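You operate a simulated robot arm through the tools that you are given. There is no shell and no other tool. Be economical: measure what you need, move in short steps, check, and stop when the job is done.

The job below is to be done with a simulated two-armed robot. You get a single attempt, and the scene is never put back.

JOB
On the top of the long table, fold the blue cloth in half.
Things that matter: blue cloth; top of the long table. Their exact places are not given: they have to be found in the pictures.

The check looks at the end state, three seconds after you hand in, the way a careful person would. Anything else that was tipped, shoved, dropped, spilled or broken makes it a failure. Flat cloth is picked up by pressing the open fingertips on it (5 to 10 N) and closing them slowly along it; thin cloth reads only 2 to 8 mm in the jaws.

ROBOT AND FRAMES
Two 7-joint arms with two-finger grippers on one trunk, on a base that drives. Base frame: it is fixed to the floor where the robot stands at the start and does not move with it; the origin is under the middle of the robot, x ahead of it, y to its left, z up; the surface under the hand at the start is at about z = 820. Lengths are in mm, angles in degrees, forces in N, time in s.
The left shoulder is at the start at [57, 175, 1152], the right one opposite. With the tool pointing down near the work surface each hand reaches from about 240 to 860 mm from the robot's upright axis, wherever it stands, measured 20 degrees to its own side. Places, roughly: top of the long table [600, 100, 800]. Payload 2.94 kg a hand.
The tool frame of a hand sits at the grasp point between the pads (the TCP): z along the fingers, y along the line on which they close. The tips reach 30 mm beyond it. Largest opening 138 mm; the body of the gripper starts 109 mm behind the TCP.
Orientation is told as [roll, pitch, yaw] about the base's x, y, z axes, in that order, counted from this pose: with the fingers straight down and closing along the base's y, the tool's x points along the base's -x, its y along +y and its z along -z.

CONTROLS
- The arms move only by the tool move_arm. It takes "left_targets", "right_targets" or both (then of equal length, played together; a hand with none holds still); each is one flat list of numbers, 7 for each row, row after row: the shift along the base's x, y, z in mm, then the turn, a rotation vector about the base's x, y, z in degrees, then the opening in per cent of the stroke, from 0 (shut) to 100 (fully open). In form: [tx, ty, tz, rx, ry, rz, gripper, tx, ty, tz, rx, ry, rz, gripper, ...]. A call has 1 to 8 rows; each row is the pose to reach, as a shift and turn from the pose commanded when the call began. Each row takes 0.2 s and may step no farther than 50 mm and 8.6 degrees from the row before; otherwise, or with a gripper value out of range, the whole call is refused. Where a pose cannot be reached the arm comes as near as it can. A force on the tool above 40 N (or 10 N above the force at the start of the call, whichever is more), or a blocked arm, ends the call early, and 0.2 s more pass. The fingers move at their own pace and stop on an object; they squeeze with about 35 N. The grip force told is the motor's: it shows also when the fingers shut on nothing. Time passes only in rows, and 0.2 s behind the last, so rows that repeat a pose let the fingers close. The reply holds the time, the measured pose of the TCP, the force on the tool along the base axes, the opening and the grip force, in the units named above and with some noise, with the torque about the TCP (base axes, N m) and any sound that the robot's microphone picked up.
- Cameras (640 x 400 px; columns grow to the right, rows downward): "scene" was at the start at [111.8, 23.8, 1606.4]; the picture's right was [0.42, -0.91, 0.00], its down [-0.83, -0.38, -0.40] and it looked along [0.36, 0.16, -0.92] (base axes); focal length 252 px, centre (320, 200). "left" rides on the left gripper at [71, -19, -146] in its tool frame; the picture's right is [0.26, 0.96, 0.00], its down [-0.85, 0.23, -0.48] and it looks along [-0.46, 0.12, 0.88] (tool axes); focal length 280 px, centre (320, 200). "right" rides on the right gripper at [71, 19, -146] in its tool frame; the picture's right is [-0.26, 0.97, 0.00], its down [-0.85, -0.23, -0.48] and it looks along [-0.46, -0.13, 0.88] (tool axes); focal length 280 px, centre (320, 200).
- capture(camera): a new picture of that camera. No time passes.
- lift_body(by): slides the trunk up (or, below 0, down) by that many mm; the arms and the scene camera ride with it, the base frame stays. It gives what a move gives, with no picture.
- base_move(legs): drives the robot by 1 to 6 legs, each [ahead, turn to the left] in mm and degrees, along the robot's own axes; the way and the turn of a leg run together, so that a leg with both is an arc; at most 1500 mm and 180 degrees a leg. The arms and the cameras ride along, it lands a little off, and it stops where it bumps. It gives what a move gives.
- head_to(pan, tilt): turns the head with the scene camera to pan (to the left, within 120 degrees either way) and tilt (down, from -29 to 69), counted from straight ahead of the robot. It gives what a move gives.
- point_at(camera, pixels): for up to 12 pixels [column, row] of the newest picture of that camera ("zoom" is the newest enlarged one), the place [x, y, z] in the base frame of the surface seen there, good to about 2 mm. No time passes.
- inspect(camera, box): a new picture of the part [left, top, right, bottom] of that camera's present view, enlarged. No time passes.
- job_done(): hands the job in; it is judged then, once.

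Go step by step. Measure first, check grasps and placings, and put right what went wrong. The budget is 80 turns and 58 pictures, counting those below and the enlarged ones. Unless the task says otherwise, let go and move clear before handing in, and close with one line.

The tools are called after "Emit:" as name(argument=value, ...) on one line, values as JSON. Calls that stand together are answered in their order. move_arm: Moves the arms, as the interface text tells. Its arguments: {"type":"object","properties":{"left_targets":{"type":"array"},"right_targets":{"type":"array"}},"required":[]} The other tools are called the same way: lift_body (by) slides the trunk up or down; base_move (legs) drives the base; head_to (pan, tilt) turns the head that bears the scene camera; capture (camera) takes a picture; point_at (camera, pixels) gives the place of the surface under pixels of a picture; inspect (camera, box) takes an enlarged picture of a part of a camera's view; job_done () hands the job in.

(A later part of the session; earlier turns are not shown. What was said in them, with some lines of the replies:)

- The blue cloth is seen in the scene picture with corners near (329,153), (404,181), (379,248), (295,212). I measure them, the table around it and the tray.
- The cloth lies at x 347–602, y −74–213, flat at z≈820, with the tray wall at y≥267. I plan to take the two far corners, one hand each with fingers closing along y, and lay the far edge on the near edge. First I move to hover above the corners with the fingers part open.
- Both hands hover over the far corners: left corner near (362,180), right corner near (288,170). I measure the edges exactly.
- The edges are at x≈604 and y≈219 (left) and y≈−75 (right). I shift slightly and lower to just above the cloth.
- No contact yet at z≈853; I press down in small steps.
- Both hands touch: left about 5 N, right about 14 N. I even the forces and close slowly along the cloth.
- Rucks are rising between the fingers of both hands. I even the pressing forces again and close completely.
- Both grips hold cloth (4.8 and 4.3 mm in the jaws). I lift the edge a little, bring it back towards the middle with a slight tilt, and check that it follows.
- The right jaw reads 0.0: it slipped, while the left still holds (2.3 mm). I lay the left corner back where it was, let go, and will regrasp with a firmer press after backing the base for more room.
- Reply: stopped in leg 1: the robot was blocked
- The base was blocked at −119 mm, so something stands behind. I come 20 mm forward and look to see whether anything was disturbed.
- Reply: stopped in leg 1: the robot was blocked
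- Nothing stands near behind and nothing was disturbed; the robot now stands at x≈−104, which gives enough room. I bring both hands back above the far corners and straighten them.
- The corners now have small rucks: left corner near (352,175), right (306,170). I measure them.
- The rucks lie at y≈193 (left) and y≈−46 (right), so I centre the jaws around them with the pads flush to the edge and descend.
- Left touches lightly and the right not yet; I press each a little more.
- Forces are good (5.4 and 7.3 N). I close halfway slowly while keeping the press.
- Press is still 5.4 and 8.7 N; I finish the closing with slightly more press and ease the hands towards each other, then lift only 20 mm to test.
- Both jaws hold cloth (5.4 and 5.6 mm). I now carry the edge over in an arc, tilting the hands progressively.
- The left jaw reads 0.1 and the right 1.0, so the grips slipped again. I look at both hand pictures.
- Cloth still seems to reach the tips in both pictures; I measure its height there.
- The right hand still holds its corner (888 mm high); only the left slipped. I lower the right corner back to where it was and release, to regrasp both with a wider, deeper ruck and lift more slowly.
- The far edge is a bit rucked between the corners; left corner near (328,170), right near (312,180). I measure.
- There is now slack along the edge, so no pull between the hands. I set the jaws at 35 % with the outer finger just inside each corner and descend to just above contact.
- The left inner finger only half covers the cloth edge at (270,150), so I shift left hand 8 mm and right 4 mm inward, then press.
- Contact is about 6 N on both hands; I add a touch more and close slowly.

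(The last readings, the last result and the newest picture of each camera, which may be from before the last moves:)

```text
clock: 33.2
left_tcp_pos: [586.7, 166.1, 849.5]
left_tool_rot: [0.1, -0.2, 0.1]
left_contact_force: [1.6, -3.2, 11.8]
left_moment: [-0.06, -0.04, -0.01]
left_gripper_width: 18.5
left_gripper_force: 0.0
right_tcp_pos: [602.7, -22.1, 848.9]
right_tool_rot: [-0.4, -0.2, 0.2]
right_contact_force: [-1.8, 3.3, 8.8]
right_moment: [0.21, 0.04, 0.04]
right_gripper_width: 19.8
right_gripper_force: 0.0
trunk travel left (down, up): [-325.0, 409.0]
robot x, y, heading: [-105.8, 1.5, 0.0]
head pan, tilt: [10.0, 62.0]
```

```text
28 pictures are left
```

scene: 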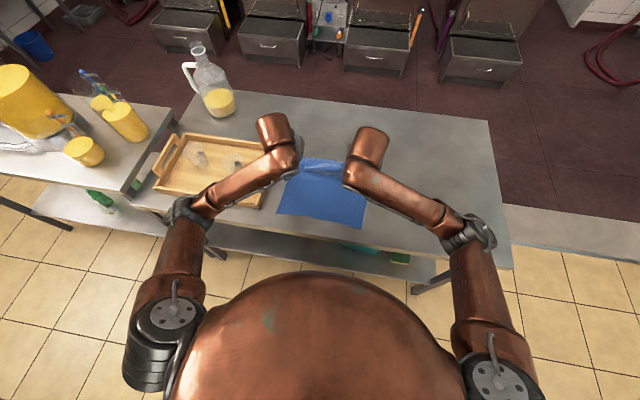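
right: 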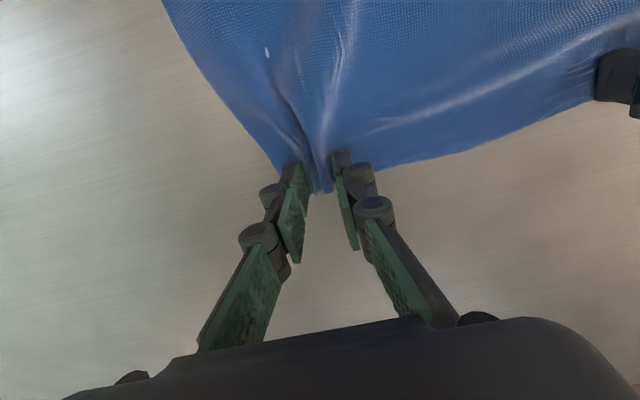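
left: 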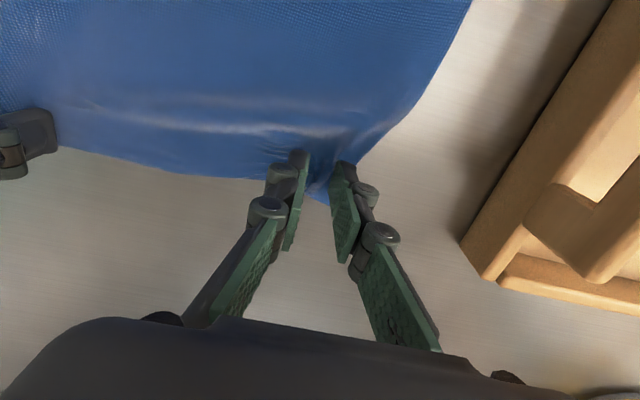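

Good rucks stand in both jaws, with a little tension between the hands (±3 N). I close fully while easing the hands towards each other.

Emit:
move_arm(left_targets=[0, -2, -0.2, 0, 0, 0, 11, 0, -3, -0.2, 0, 0, 0, 8, 0, -4, -0.2, 0, 0, 0, 5, 0, -5, -0.2, 0, 0, 0, 2, 0, -6, -0.2, 0, 0, 0, 0, 0, -6, -0.2, 0, 0, 0, 0, 0, -6, -0.2, 0, 0, 0, 0, 0, -6, 0, 0, 0, 0, 0], right_targets=[0, 2, -0.3, 0, 0, 0, 11, 0, 3, -0.3, 0, 0, 0, 8, 0, 4, -0.3, 0, 0, 0, 5, 0, 5, -0.3, 0, 0, 0, 2, 0, 6, -0.3, 0, 0, 0, 0, 0, 6, -0.3, 0, 0, 0, 0, 0, 6, -0.3, 0, 0, 0, 0, 0, 6, -0.3, 0, 0, 0, 0])

Emit:
move_arm(left_targets=[0, -1, 4, 0, 0, 0, 0, -1, -2, 8, 0, 0, 0, 0, -3, -3, 13, 0, 0, 0, 0, -6, -4, 18, 0, 0, 0, 0, -9, -4, 24, 0, 0, 0, 0, -13, -4, 30, 0, 0, 0, 0, -18, -4, 36, 0, 0, 0, 0, -24, -4, 42, 0, 0, 0, 0], right_targets=[0, 1, 4, 0, 0, 0, 0, -1, 2, 8, 0, 0, 0, 0, -3, 3, 13, 0, 0, 0, 0, -6, 4, 18, 0, 0, 0, 0, -9, 4, 24, 0, 0, 0, 0, -13, 4, 30, 0, 0, 0, 0, -18, 4, 36, 0, 0, 0, 0, -24, 4, 42, 0, 0, 0, 0])

Emit:
capture(camera="scene")

```text
clock: 35.0
left_tcp_pos: [588.3, 159.9, 849.3]
left_tool_rot: [0.0, -0.1, 0.1]
left_contact_force: [0.5, -0.4, -0.3]
left_moment: [0.03, 0.01, -0.01]
left_gripper_width: 3.5
left_gripper_force: 29.5
right_tcp_pos: [603.0, -14.6, 849.2]
right_tool_rot: [-0.4, -0.1, 0.3]
right_contact_force: [-1.3, 1.4, 2.2]
right_moment: [0.0, 0.01, -0.02]
right_gripper_width: 4.3
right_gripper_force: 30.3
trunk travel left (down, up): [-325.0, 409.0]
robot x, y, heading: [-101.1, -0.1, 0.4]
head pan, tilt: [10.0, 62.0]
```

```text
clock: 36.8
left_tcp_pos: [563.1, 155.1, 891.9]
left_tool_rot: [0.1, 0.1, 0.2]
left_contact_force: [-0.7, 0.3, 1.2]
left_moment: [0.02, -0.04, 0.02]
left_gripper_width: 5.8
left_gripper_force: 30.3
right_tcp_pos: [580.2, -11.7, 891.0]
right_tool_rot: [-0.3, -0.1, 0.1]
right_contact_force: [-0.2, -0.8, -0.2]
right_moment: [-0.01, -0.04, -0.02]
right_gripper_width: 5.9
right_gripper_force: 30.2
trunk travel left (down, up): [-325.0, 409.0]
robot x, y, heading: [-105.1, 1.9, -0.2]
head pan, tilt: [10.0, 62.0]
```

```text
27 pictures are left
```

scene: 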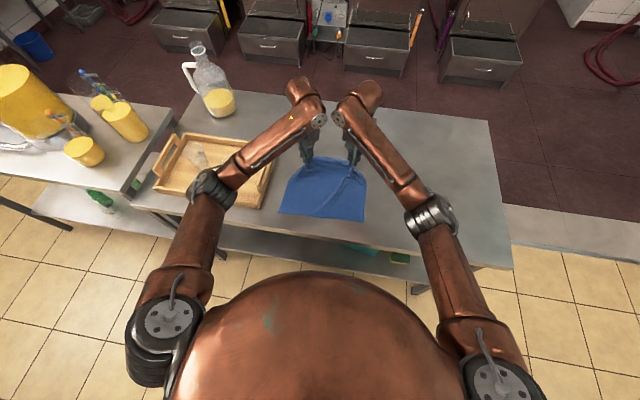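

Both hold well (5.8 and 5.9 mm) at 892 mm. I continue the arc slowly with a gentle tilt.

Emit:
move_arm(left_targets=[-10, 0, 9, 0, -3, 0, 0, -20, 0, 17, 0, -6, 0, 0, -31, 0, 24, 0, -9, 0, 0, -42, 0, 30, 0, -12, 0, 0, -54, 0, 35, 0, -15, 0, 0, -66, 0, 39, 0, -18, 0, 0, -78, 0, 42, 0, -21, 0, 0, -90, 0, 44, 0, -24, 0, 0], right_targets=[-12, 0, 9, 0, -3, 0, 0, -24, 0, 17, 0, -6, 0, 0, -37, 0, 24, 0, -9, 0, 0, -50, 0, 30, 0, -12, 0, 0, -64, 0, 35, 0, -15, 0, 0, -78, 0, 39, 0, -18, 0, 0, -92, 0, 42, 0, -21, 0, 0, -106, 0, 44, 0, -24, 0, 0])

Emit:
capture(camera="scene")

```text
clock: 38.6
left_tcp_pos: [472.8, 156.7, 935.0]
left_tool_rot: [0.1, -24.0, 0.3]
left_contact_force: [-0.2, -3.7, 1.5]
left_moment: [0.53, 0.0, 0.24]
left_gripper_width: 2.4
left_gripper_force: 37.4
right_tcp_pos: [474.5, -12.7, 935.5]
right_tool_rot: [-0.3, -24.2, 0.1]
right_contact_force: [-0.7, 2.9, 4.8]
right_moment: [-0.05, -0.11, 0.05]
right_gripper_width: 0.5
right_gripper_force: 29.6
trunk travel left (down, up): [-325.0, 409.0]
robot x, y, heading: [-105.4, 0.5, -0.1]
head pan, tilt: [10.0, 62.0]
```

```text
26 pictures are left
```

scene: 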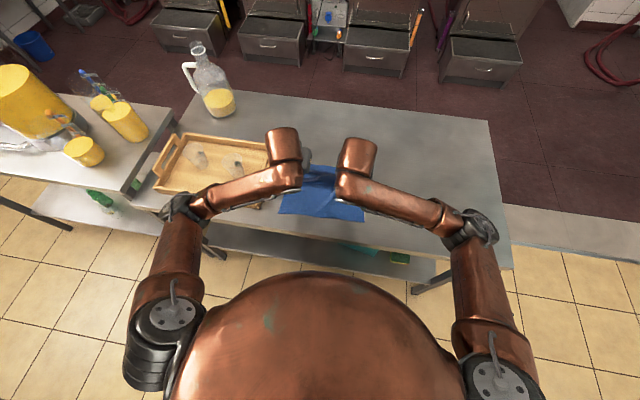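

There is again tension between the hands (left −3.7 N, right +2.9 N) as the jaws read 2.4 and 0.5 mm. I bring the hands closer by 8 mm each and look.

Emit:
move_arm(left_targets=[0, -4, 0, 0, 0, 0, 0, 0, -8, 0, 0, 0, 0, 0], right_targets=[0, 4, 0, 0, 0, 0, 0, 0, 8, 0, 0, 0, 0, 0])

Emit:
capture(camera="left")

Emit:
capture(camera="right")

```text
clock: 39.2
left_tcp_pos: [473.0, 148.3, 936.0]
left_tool_rot: [0.0, -24.0, 0.1]
left_contact_force: [0.7, -0.9, 0.1]
left_moment: [0.07, 0.05, 0.04]
left_gripper_width: 7.6
left_gripper_force: 32.5
right_tcp_pos: [474.5, -3.7, 935.6]
right_tool_rot: [-0.5, -24.1, 0.1]
right_contact_force: [-0.6, 0.4, 0.4]
right_moment: [-0.01, 0.04, -0.01]
right_gripper_width: 3.4
right_gripper_force: 30.6
trunk travel left (down, up): [-325.0, 409.0]
robot x, y, heading: [-105.7, 0.7, 0.2]
head pan, tilt: [10.0, 62.0]
```

```text
25 pictures are left
```

left: 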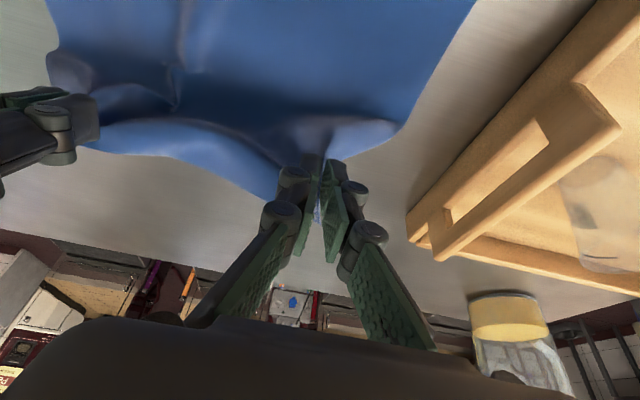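

```text
24 pictures are left
```

right: 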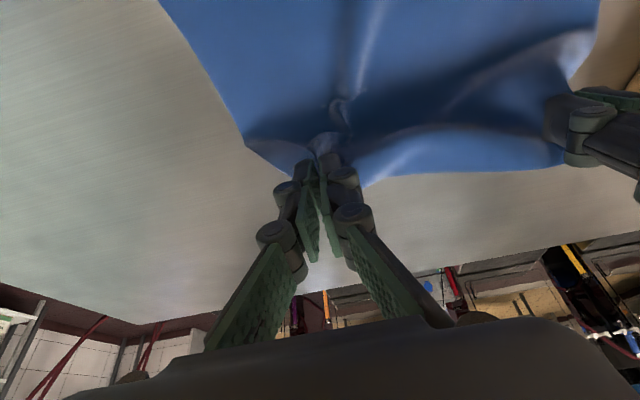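

Tension is gone and both jaws hold (7.6 and 3.4 mm). I carry on over and down slowly.

Emit:
move_arm(left_targets=[-12, 0, -1, 0, -3, 0, 0, -25, 0, -4, 0, -6, 0, 0, -38, 0, -8, 0, -9, 0, 0, -51, 0, -14, 0, -12, 0, 0, -64, 0, -21, 0, -15, 0, 0, -77, 0, -30, 0, -18, 0, 0, -89, 0, -39, 0, -21, 0, 0, -100, 0, -48, 0, -24, 0, 0], right_targets=[-12, 0, -1, 0, -3, 0, 0, -25, 0, -4, 0, -6, 0, 0, -38, 0, -8, 0, -9, 0, 0, -51, 0, -14, 0, -12, 0, 0, -64, 0, -21, 0, -15, 0, 0, -77, 0, -30, 0, -18, 0, 0, -89, 0, -39, 0, -21, 0, 0, -101, 0, -48, 0, -24, 0, 0])

Emit:
inspect(camera="scene", box=[230, 120, 420, 250])

Emit:
capture(camera="left")

Emit:
capture(camera="right")

```text
clock: 41.0
left_tcp_pos: [372.0, 146.7, 886.7]
left_tool_rot: [0.0, -48.0, 0.2]
left_contact_force: [-2.9, -1.0, 1.3]
left_moment: [0.04, -0.12, 0.06]
left_gripper_width: 0.2
left_gripper_force: 24.6
left hand out of reach, approached as far as the arm can: row 5, 6
right_tcp_pos: [371.9, -4.1, 887.3]
right_tool_rot: [-0.5, -48.2, 0.1]
right_contact_force: [2.1, 1.3, -1.8]
right_moment: [0.06, 0.06, 0.03]
right_gripper_width: 1.1
right_gripper_force: 29.3
trunk travel left (down, up): [-325.0, 409.0]
robot x, y, heading: [-105.0, -1.1, 0.0]
head pan, tilt: [10.0, 62.0]
```

```text
3.08 times, centred on (325, 185) of scene
```

zoom: 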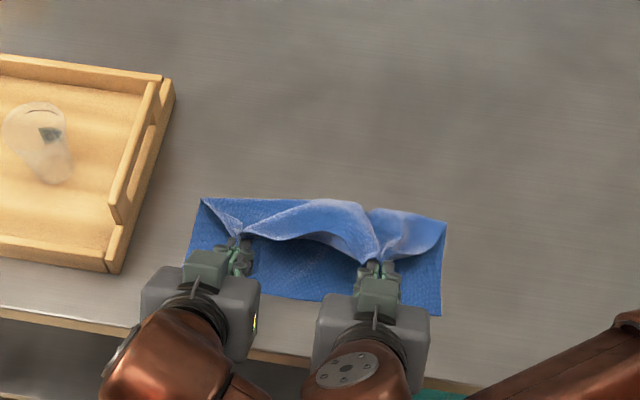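

```text
22 pictures are left
```

left: 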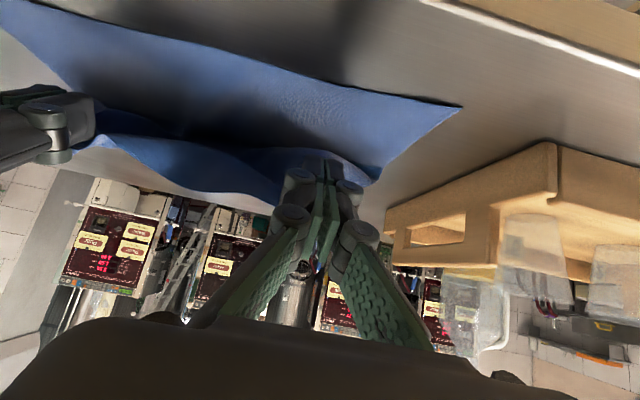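

```text
21 pictures are left
```

right: 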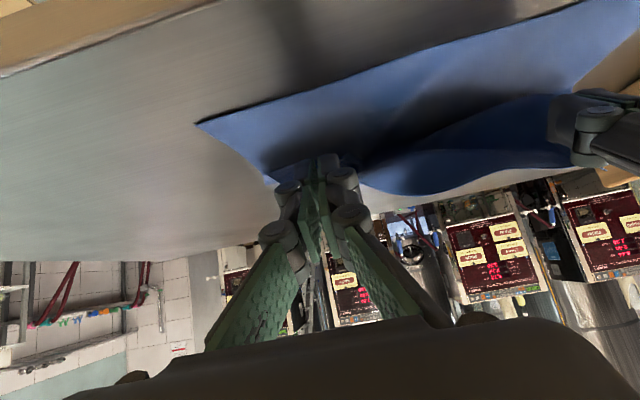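

The flap has come over: the zoom shows both hands still holding the edge at (240,240) and (378,260). I carry on slowly to the near edge and down.

Emit:
move_arm(left_targets=[-6, 0, -4, 0, 0, 0, 0, -12, -1, -8, 0, 0, 0, 0, -18, -2, -12, 0, 0, 0, 0, -24, -2, -16, 0, 0, 0, 0, -30, -2, -20, 0, 0, 0, 0, -36, -2, -24, 0, 0, 0, 0, -42, -2, -28, 0, 0, 0, 0], right_targets=[-6, 0, -4, 0, 0, 0, 0, -12, 1, -8, 0, 0, 0, 0, -18, 2, -12, 0, 0, 0, 0, -24, 2, -16, 0, 0, 0, 0, -30, 2, -20, 0, 0, 0, 0, -36, 2, -24, 0, 0, 0, 0, -42, 2, -28, 0, 0, 0, 0])

Emit:
inspect(camera="scene", box=[230, 120, 420, 250])

```text
clock: 42.4
left_tcp_pos: [338.6, 181.6, 852.9]
left_tool_rot: [15.2, -47.3, -13.8]
left_contact_force: [-1.2, -0.5, -0.1]
left_moment: [0.06, -0.08, 0.04]
left_gripper_width: 5.1
left_gripper_force: 29.5
right_tcp_pos: [341.1, -2.0, 863.9]
right_tool_rot: [-0.6, -48.3, 0.0]
right_contact_force: [2.1, -1.0, -2.0]
right_moment: [-0.01, 0.03, 0.0]
right_gripper_width: 5.6
right_gripper_force: 35.8
trunk travel left (down, up): [-325.0, 409.0]
robot x, y, heading: [-101.5, -1.2, -0.2]
head pan, tilt: [10.0, 62.0]
stopped in row 7 (left hand): the arm was blocked; the commanded pose is now the measured one
```

```text
3.08 times, centred on (325, 185) of scene
```

zoom: 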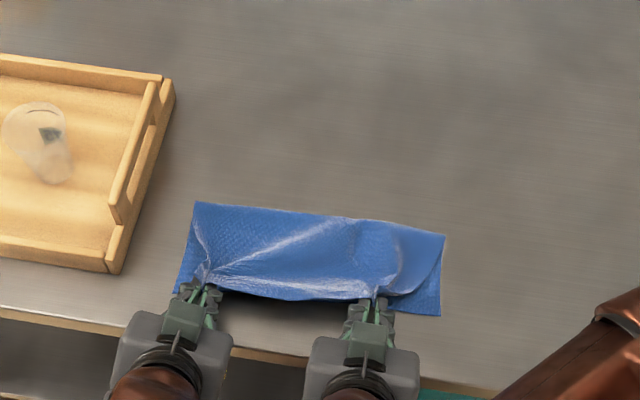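

The flap lies nearly on the near edge, and both jaws still hold. The left hand reached its joint limit, so I lower and spread only the right hand, to straighten the edge.

Emit:
move_arm(right_targets=[0, -4, -3, 0, 0, 0, 0, 0, -8, -6, 0, 0, 0, 0, 0, -12, -9, 0, 0, 0, 0, 0, -16, -11, 0, 0, 0, 0, 0, -19, -13, 0, 0, 0, 0])

Emit:
inspect(camera="scene", box=[230, 120, 420, 250])

Emit:
point_at(camera="zoom", pixels=[[196, 205], [442, 238], [178, 288], [438, 312], [300, 298], [340, 318], [205, 285], [375, 290], [320, 218]])

```text
clock: 43.6
left_tcp_pos: [339.1, 180.2, 851.6]
left_tool_rot: [15.2, -47.4, -13.7]
left_contact_force: [-0.4, -14.1, 1.7]
left_moment: [-0.07, 0.03, -0.38]
left_gripper_width: 0.9
left_gripper_force: 32.1
right_tcp_pos: [339.6, -20.3, 851.1]
right_tool_rot: [-0.2, -48.3, -0.2]
right_contact_force: [0.3, 17.1, 0.1]
right_moment: [0.19, 0.08, 0.56]
right_gripper_width: 2.7
right_gripper_force: 28.9
trunk travel left (down, up): [-325.0, 409.0]
robot x, y, heading: [-104.4, -0.1, -0.1]
head pan, tilt: [10.0, 62.0]
```

```text
3.08 times, centred on (325, 185) of scene
```

zoom: 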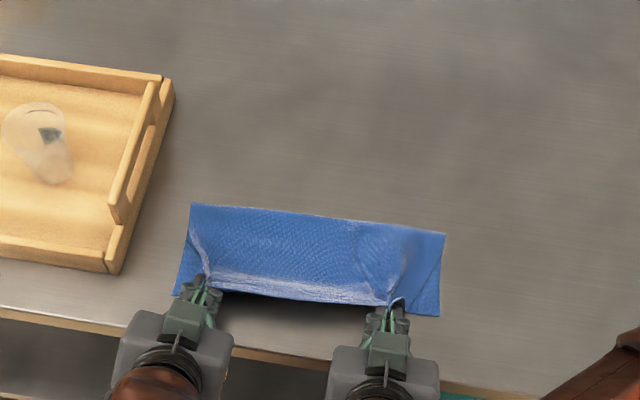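

```text
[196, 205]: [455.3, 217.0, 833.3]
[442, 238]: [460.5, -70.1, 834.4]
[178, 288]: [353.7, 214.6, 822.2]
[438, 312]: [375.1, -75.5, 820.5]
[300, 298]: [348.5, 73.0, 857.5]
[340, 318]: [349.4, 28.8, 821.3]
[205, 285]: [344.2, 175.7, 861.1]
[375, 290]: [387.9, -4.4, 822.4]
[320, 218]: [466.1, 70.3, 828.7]
```

The edge is taut (17 N), the flap lies straight along the near edge, and the corners line up within a few mm. I relax the tension and open slowly.

Emit:
move_arm(right_targets=[0, 3, 0, 0, 0, 0, 0, 0, 5, 0, 0, 0, 0, 0, 0, 5, 0, 0, 0, 0, 4, 0, 5, 0, 0, 0, 0, 8, 0, 5, 0, 0, 0, 0, 12, 0, 5, 0, 0, 0, 0, 16, 0, 5, 0, 0, 0, 0, 20, 0, 5, 0, 0, 0, 0, 20], left_targets=[0, 0, 0, 0, 0, 0, 0, 0, 0, 0, 0, 0, 0, 0, 0, 0, 0, 0, 0, 0, 4, 0, 0, 0, 0, 0, 0, 8, 0, 0, 0, 0, 0, 0, 12, 0, 0, 0, 0, 0, 0, 16, 0, 0, 0, 0, 0, 0, 20, 0, 0, 0, 0, 0, 0, 20])

Emit:
inspect(camera="scene", box=[230, 120, 420, 250])

```text
clock: 45.4
left_tcp_pos: [339.0, 180.9, 851.5]
left_tool_rot: [15.2, -47.5, -13.6]
left_contact_force: [0.1, 0.1, -0.3]
left_moment: [-0.01, -0.03, 0.02]
left_gripper_width: 27.7
left_gripper_force: 0.1
right_tcp_pos: [339.4, -16.1, 850.8]
right_tool_rot: [-0.4, -48.3, -0.1]
right_contact_force: [-0.2, 0.3, -0.1]
right_moment: [-0.02, 0.0, 0.0]
right_gripper_width: 27.6
right_gripper_force: 0.0
trunk travel left (down, up): [-325.0, 409.0]
robot x, y, heading: [-105.1, -0.4, -0.0]
head pan, tilt: [10.0, 62.0]
```

```text
3.08 times, centred on (325, 185) of scene
```

zoom: 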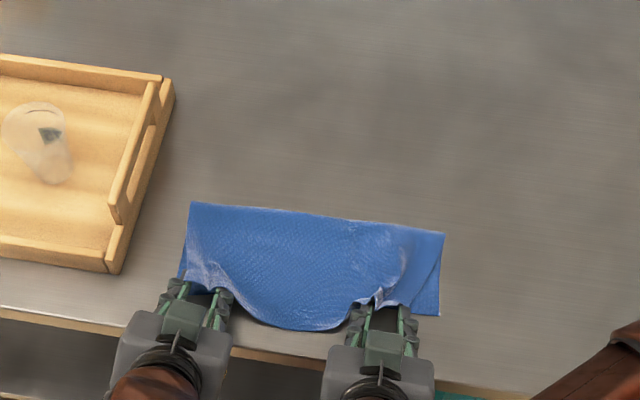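

Both jaws are free and the edge has dropped to the near side. I withdraw both hands backwards along the fingers, then up.

Emit:
move_arm(right_targets=[-7, 0, 6, 0, 0, 0, 20, -15, 0, 13, 0, 0, 0, 20, -22, 0, 25, 0, 4, 0, 20, -25, 0, 45, 0, 8, 0, 20, -25, 0, 75, 0, 14, 0, 20, -25, 0, 110, 0, 20, 0, 20, -25, 0, 150, 0, 26, 0, 20], left_targets=[-5, 0, 8, 0, 0, 0, 20, -10, 0, 16, 0, 0, 0, 20, -15, 0, 28, 0, 4, 0, 20, -18, 0, 48, 0, 8, 0, 20, -18, 0, 78, 0, 14, 0, 20, -18, 0, 110, 0, 20, 0, 20, -18, 0, 150, 0, 26, 0, 20])

Emit:
inspect(camera="scene", box=[230, 120, 420, 250])

```text
clock: 45.9
left_tcp_pos: [327.8, 228.2, 844.5]
left_tool_rot: [35.8, -40.6, -33.4]
left_contact_force: [0.1, 0.6, 3.4]
left_moment: [0.01, 0.0, -0.01]
left_gripper_width: 31.4
left_gripper_force: 0.0
left hand out of reach, approached as far as the arm can: row 2
right_tcp_pos: [338.9, -18.9, 855.4]
right_tool_rot: [-1.0, -48.7, -0.4]
right_contact_force: [-0.6, 0.0, 0.2]
right_moment: [0.01, 0.02, 0.06]
right_gripper_width: 27.7
right_gripper_force: 0.1
right hand out of reach, approached as far as the arm can: row 2
trunk travel left (down, up): [-325.0, 409.0]
robot x, y, heading: [-106.3, 1.2, 0.0]
head pan, tilt: [10.0, 62.0]
stopped in row 2 (left hand): the arm was blocked; the commanded pose is now the measured one
```

```text
3.08 times, centred on (325, 185) of scene
```

zoom: 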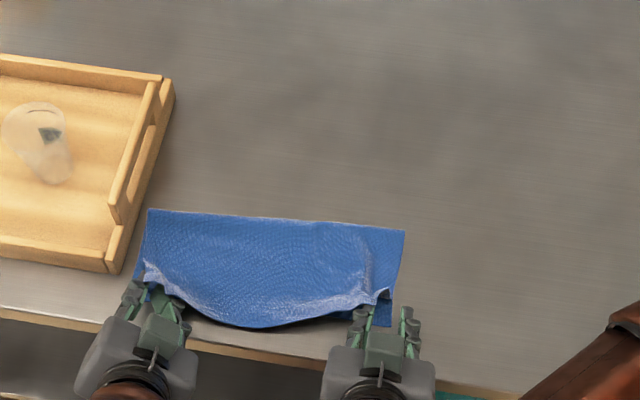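

The left arm's limit swung it sideways and dragged the cloth about 45 mm to the left, still folded. I raise the hands with the trunk instead, which needs no arm motion, and check.

Emit:
lift_body(by=25)

Emit:
inspect(camera="scene", box=[230, 120, 420, 250])

```text
clock: 46.6
left_tcp_pos: [328.1, 240.5, 869.4]
left_tool_rot: [39.7, -38.5, -37.2]
left_contact_force: [0.9, -0.1, -0.5]
left_moment: [0.0, -0.02, -0.01]
left_gripper_width: 27.5
left_gripper_force: 0.0
right_tcp_pos: [337.6, -17.3, 881.9]
right_tool_rot: [-1.0, -48.6, -0.3]
right_contact_force: [0.6, 0.1, -0.1]
right_moment: [-0.01, -0.02, -0.02]
right_gripper_width: 27.3
right_gripper_force: 0.1
trunk travel left (down, up): [-350.0, 384.0]
robot x, y, heading: [-103.5, -2.3, 0.1]
head pan, tilt: [10.0, 62.0]
```

```text
3.08 times, centred on (325, 185) of scene
```

zoom: 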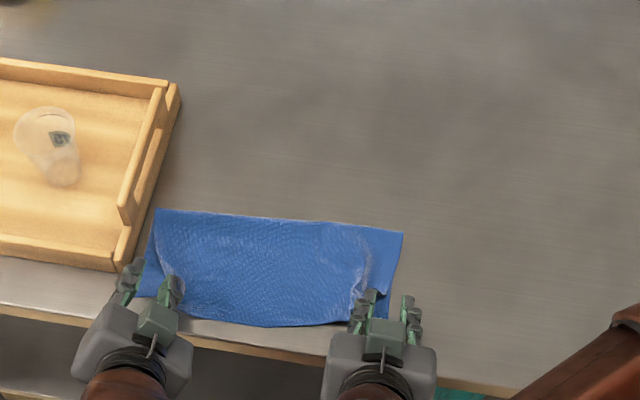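

The hands come clear and the cloth lies folded and flat. I lift the trunk further, then look.

Emit:
lift_body(by=130)

Emit:
inspect(camera="scene", box=[230, 130, 420, 260])

Emit:
point_at(camera="zoom", pixels=[[170, 212], [400, 232], [250, 320], [320, 325], [150, 290], [380, 310], [130, 265], [200, 300]])

```text
clock: 48.2
left_tcp_pos: [323.5, 244.6, 992.6]
left_tool_rot: [39.7, -37.4, -37.2]
left_contact_force: [0.3, 0.1, 0.3]
left_moment: [-0.04, 0.0, 0.0]
left_gripper_width: 27.6
left_gripper_force: 0.0
right_tcp_pos: [337.9, -18.0, 1010.8]
right_tool_rot: [-1.0, -48.7, -0.3]
right_contact_force: [0.5, -0.1, 0.6]
right_moment: [-0.02, 0.0, -0.04]
right_gripper_width: 27.5
right_gripper_force: 0.0
trunk travel left (down, up): [-480.0, 254.0]
robot x, y, heading: [-102.0, -0.5, -0.1]
head pan, tilt: [10.0, 62.0]
```

```text
3.08 times, centred on (325, 195) of scene
```

zoom: 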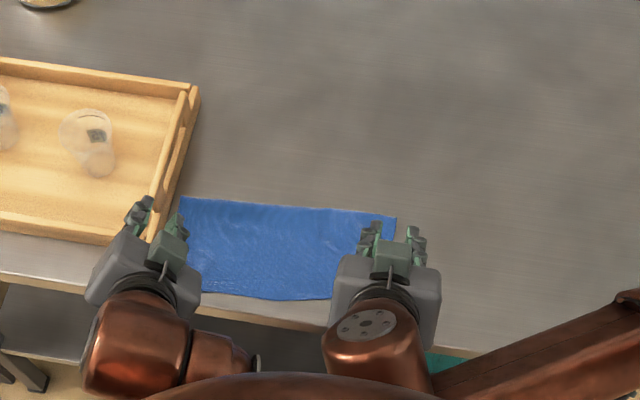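

```text
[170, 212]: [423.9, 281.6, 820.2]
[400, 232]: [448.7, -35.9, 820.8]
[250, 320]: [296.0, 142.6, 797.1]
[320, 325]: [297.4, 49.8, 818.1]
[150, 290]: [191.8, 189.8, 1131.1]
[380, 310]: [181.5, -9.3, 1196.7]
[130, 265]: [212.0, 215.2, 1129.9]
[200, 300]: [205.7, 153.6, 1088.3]
```

I move the hands aside, well above everything, to see the cloth freely.

Emit:
move_arm(right_targets=[20, -35, 0, 0, 8, 0, 20, 40, -70, 0, 0, 16, 0, 20, 60, -105, 0, 0, 24, 0, 20, 80, -140, 0, 0, 32, 0, 20, 100, -175, 0, 0, 40, 0, 20, 120, -210, 0, 0, 48, 0, 20], left_targets=[20, 5, 10, 0, 0, 0, 20, 50, 20, 20, 0, 0, 0, 20, 80, 40, 30, 0, 0, 0, 20, 110, 60, 40, 0, 0, 0, 20, 140, 80, 50, 0, 0, 0, 20, 170, 100, 50, 0, 0, 0, 20])

Emit:
inspect(camera="scene", box=[230, 130, 420, 260])

```text
clock: 49.6
left_tcp_pos: [500.4, 327.0, 1050.1]
left_tool_rot: [35.6, -40.7, -33.3]
left_contact_force: [0.4, 0.0, -0.3]
left_moment: [-0.01, 0.0, 0.02]
left_gripper_width: 27.7
left_gripper_force: 0.0
right_tcp_pos: [458.2, -228.7, 1011.4]
right_tool_rot: [-1.2, -0.5, -0.1]
right_contact_force: [-0.2, 0.7, 0.2]
right_moment: [-0.02, 0.04, -0.01]
right_gripper_width: 27.3
right_gripper_force: 0.0
trunk travel left (down, up): [-480.0, 254.0]
robot x, y, heading: [-104.6, -2.6, 0.2]
head pan, tilt: [10.0, 62.0]
```

```text
3.08 times, centred on (325, 195) of scene
```

zoom: 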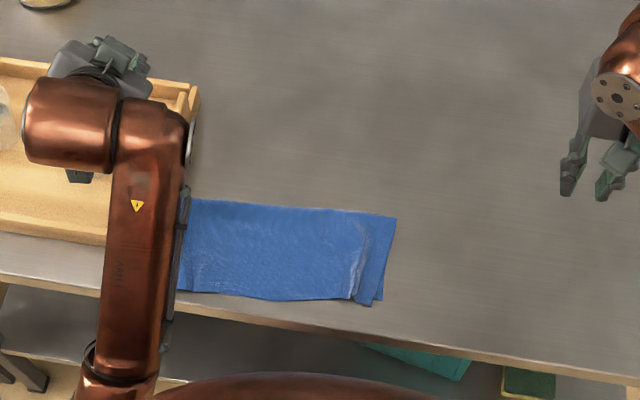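

On the right a small ruck (358,260) leaves some 15–20 mm of the lower layer showing. I move the left arm further away to see the left end.

Emit:
move_arm(left_targets=[0, 35, 20, 0, 0, 0, 20, 0, 70, 40, 0, 0, 0, 20, 0, 105, 60, 0, 0, 0, 20, 0, 140, 80, 0, 0, 0, 20, 0, 175, 90, 0, 0, 0, 20])

Emit:
inspect(camera="scene", box=[250, 160, 380, 240])

```text
clock: 50.8
left_tcp_pos: [497.6, 505.1, 1140.3]
left_tool_rot: [35.5, -40.6, -33.5]
left_contact_force: [0.3, -0.1, 0.1]
left_moment: [-0.02, -0.04, -0.01]
left_gripper_width: 27.8
left_gripper_force: 0.0
right_tcp_pos: [457.7, -227.6, 1011.9]
right_tool_rot: [-1.3, -0.7, -0.4]
right_contact_force: [0.4, -0.2, 0.9]
right_moment: [-0.01, 0.04, -0.04]
right_gripper_width: 27.7
right_gripper_force: 0.0
trunk travel left (down, up): [-480.0, 254.0]
robot x, y, heading: [-105.0, -1.0, -0.2]
head pan, tilt: [10.0, 62.0]
```

```text
4.92 times, centred on (315, 200) of scene
```

zoom: 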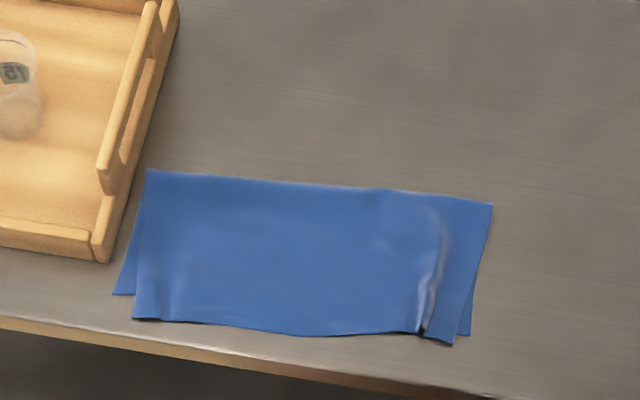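

Emit:
point_at(camera="zoom", pixels=[[148, 172], [490, 206], [116, 292], [137, 292], [136, 318], [300, 333], [455, 341], [468, 332], [430, 285], [422, 330], [412, 300], [250, 370]])

```text
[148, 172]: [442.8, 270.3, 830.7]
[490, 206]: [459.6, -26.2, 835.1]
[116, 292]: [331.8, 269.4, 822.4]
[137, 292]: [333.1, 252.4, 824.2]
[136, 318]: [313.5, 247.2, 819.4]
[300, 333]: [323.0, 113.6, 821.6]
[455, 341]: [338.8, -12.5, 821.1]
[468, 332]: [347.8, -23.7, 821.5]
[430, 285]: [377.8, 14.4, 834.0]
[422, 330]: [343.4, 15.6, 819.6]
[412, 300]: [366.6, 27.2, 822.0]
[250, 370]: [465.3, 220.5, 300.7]
```

The cloth is folded in half on the table. The fold line runs at x≈443–460, and the free corners lie within about 20 mm of each other. One small ruck is left at the right end. It lies clear of the tray, nothing else was moved, and both hands are free and away, so I hand in.

Emit:
job_done()

```text
The job is handed in.
```

I folded the blue cloth in half on top of the long table and handed the job in. The free corners line up to within about 20 mm, and one small ruck remains near the right end. During release the cloth was dragged about 45 mm to the left, still folded and clear of the tray, and I saw nothing else disturbed.
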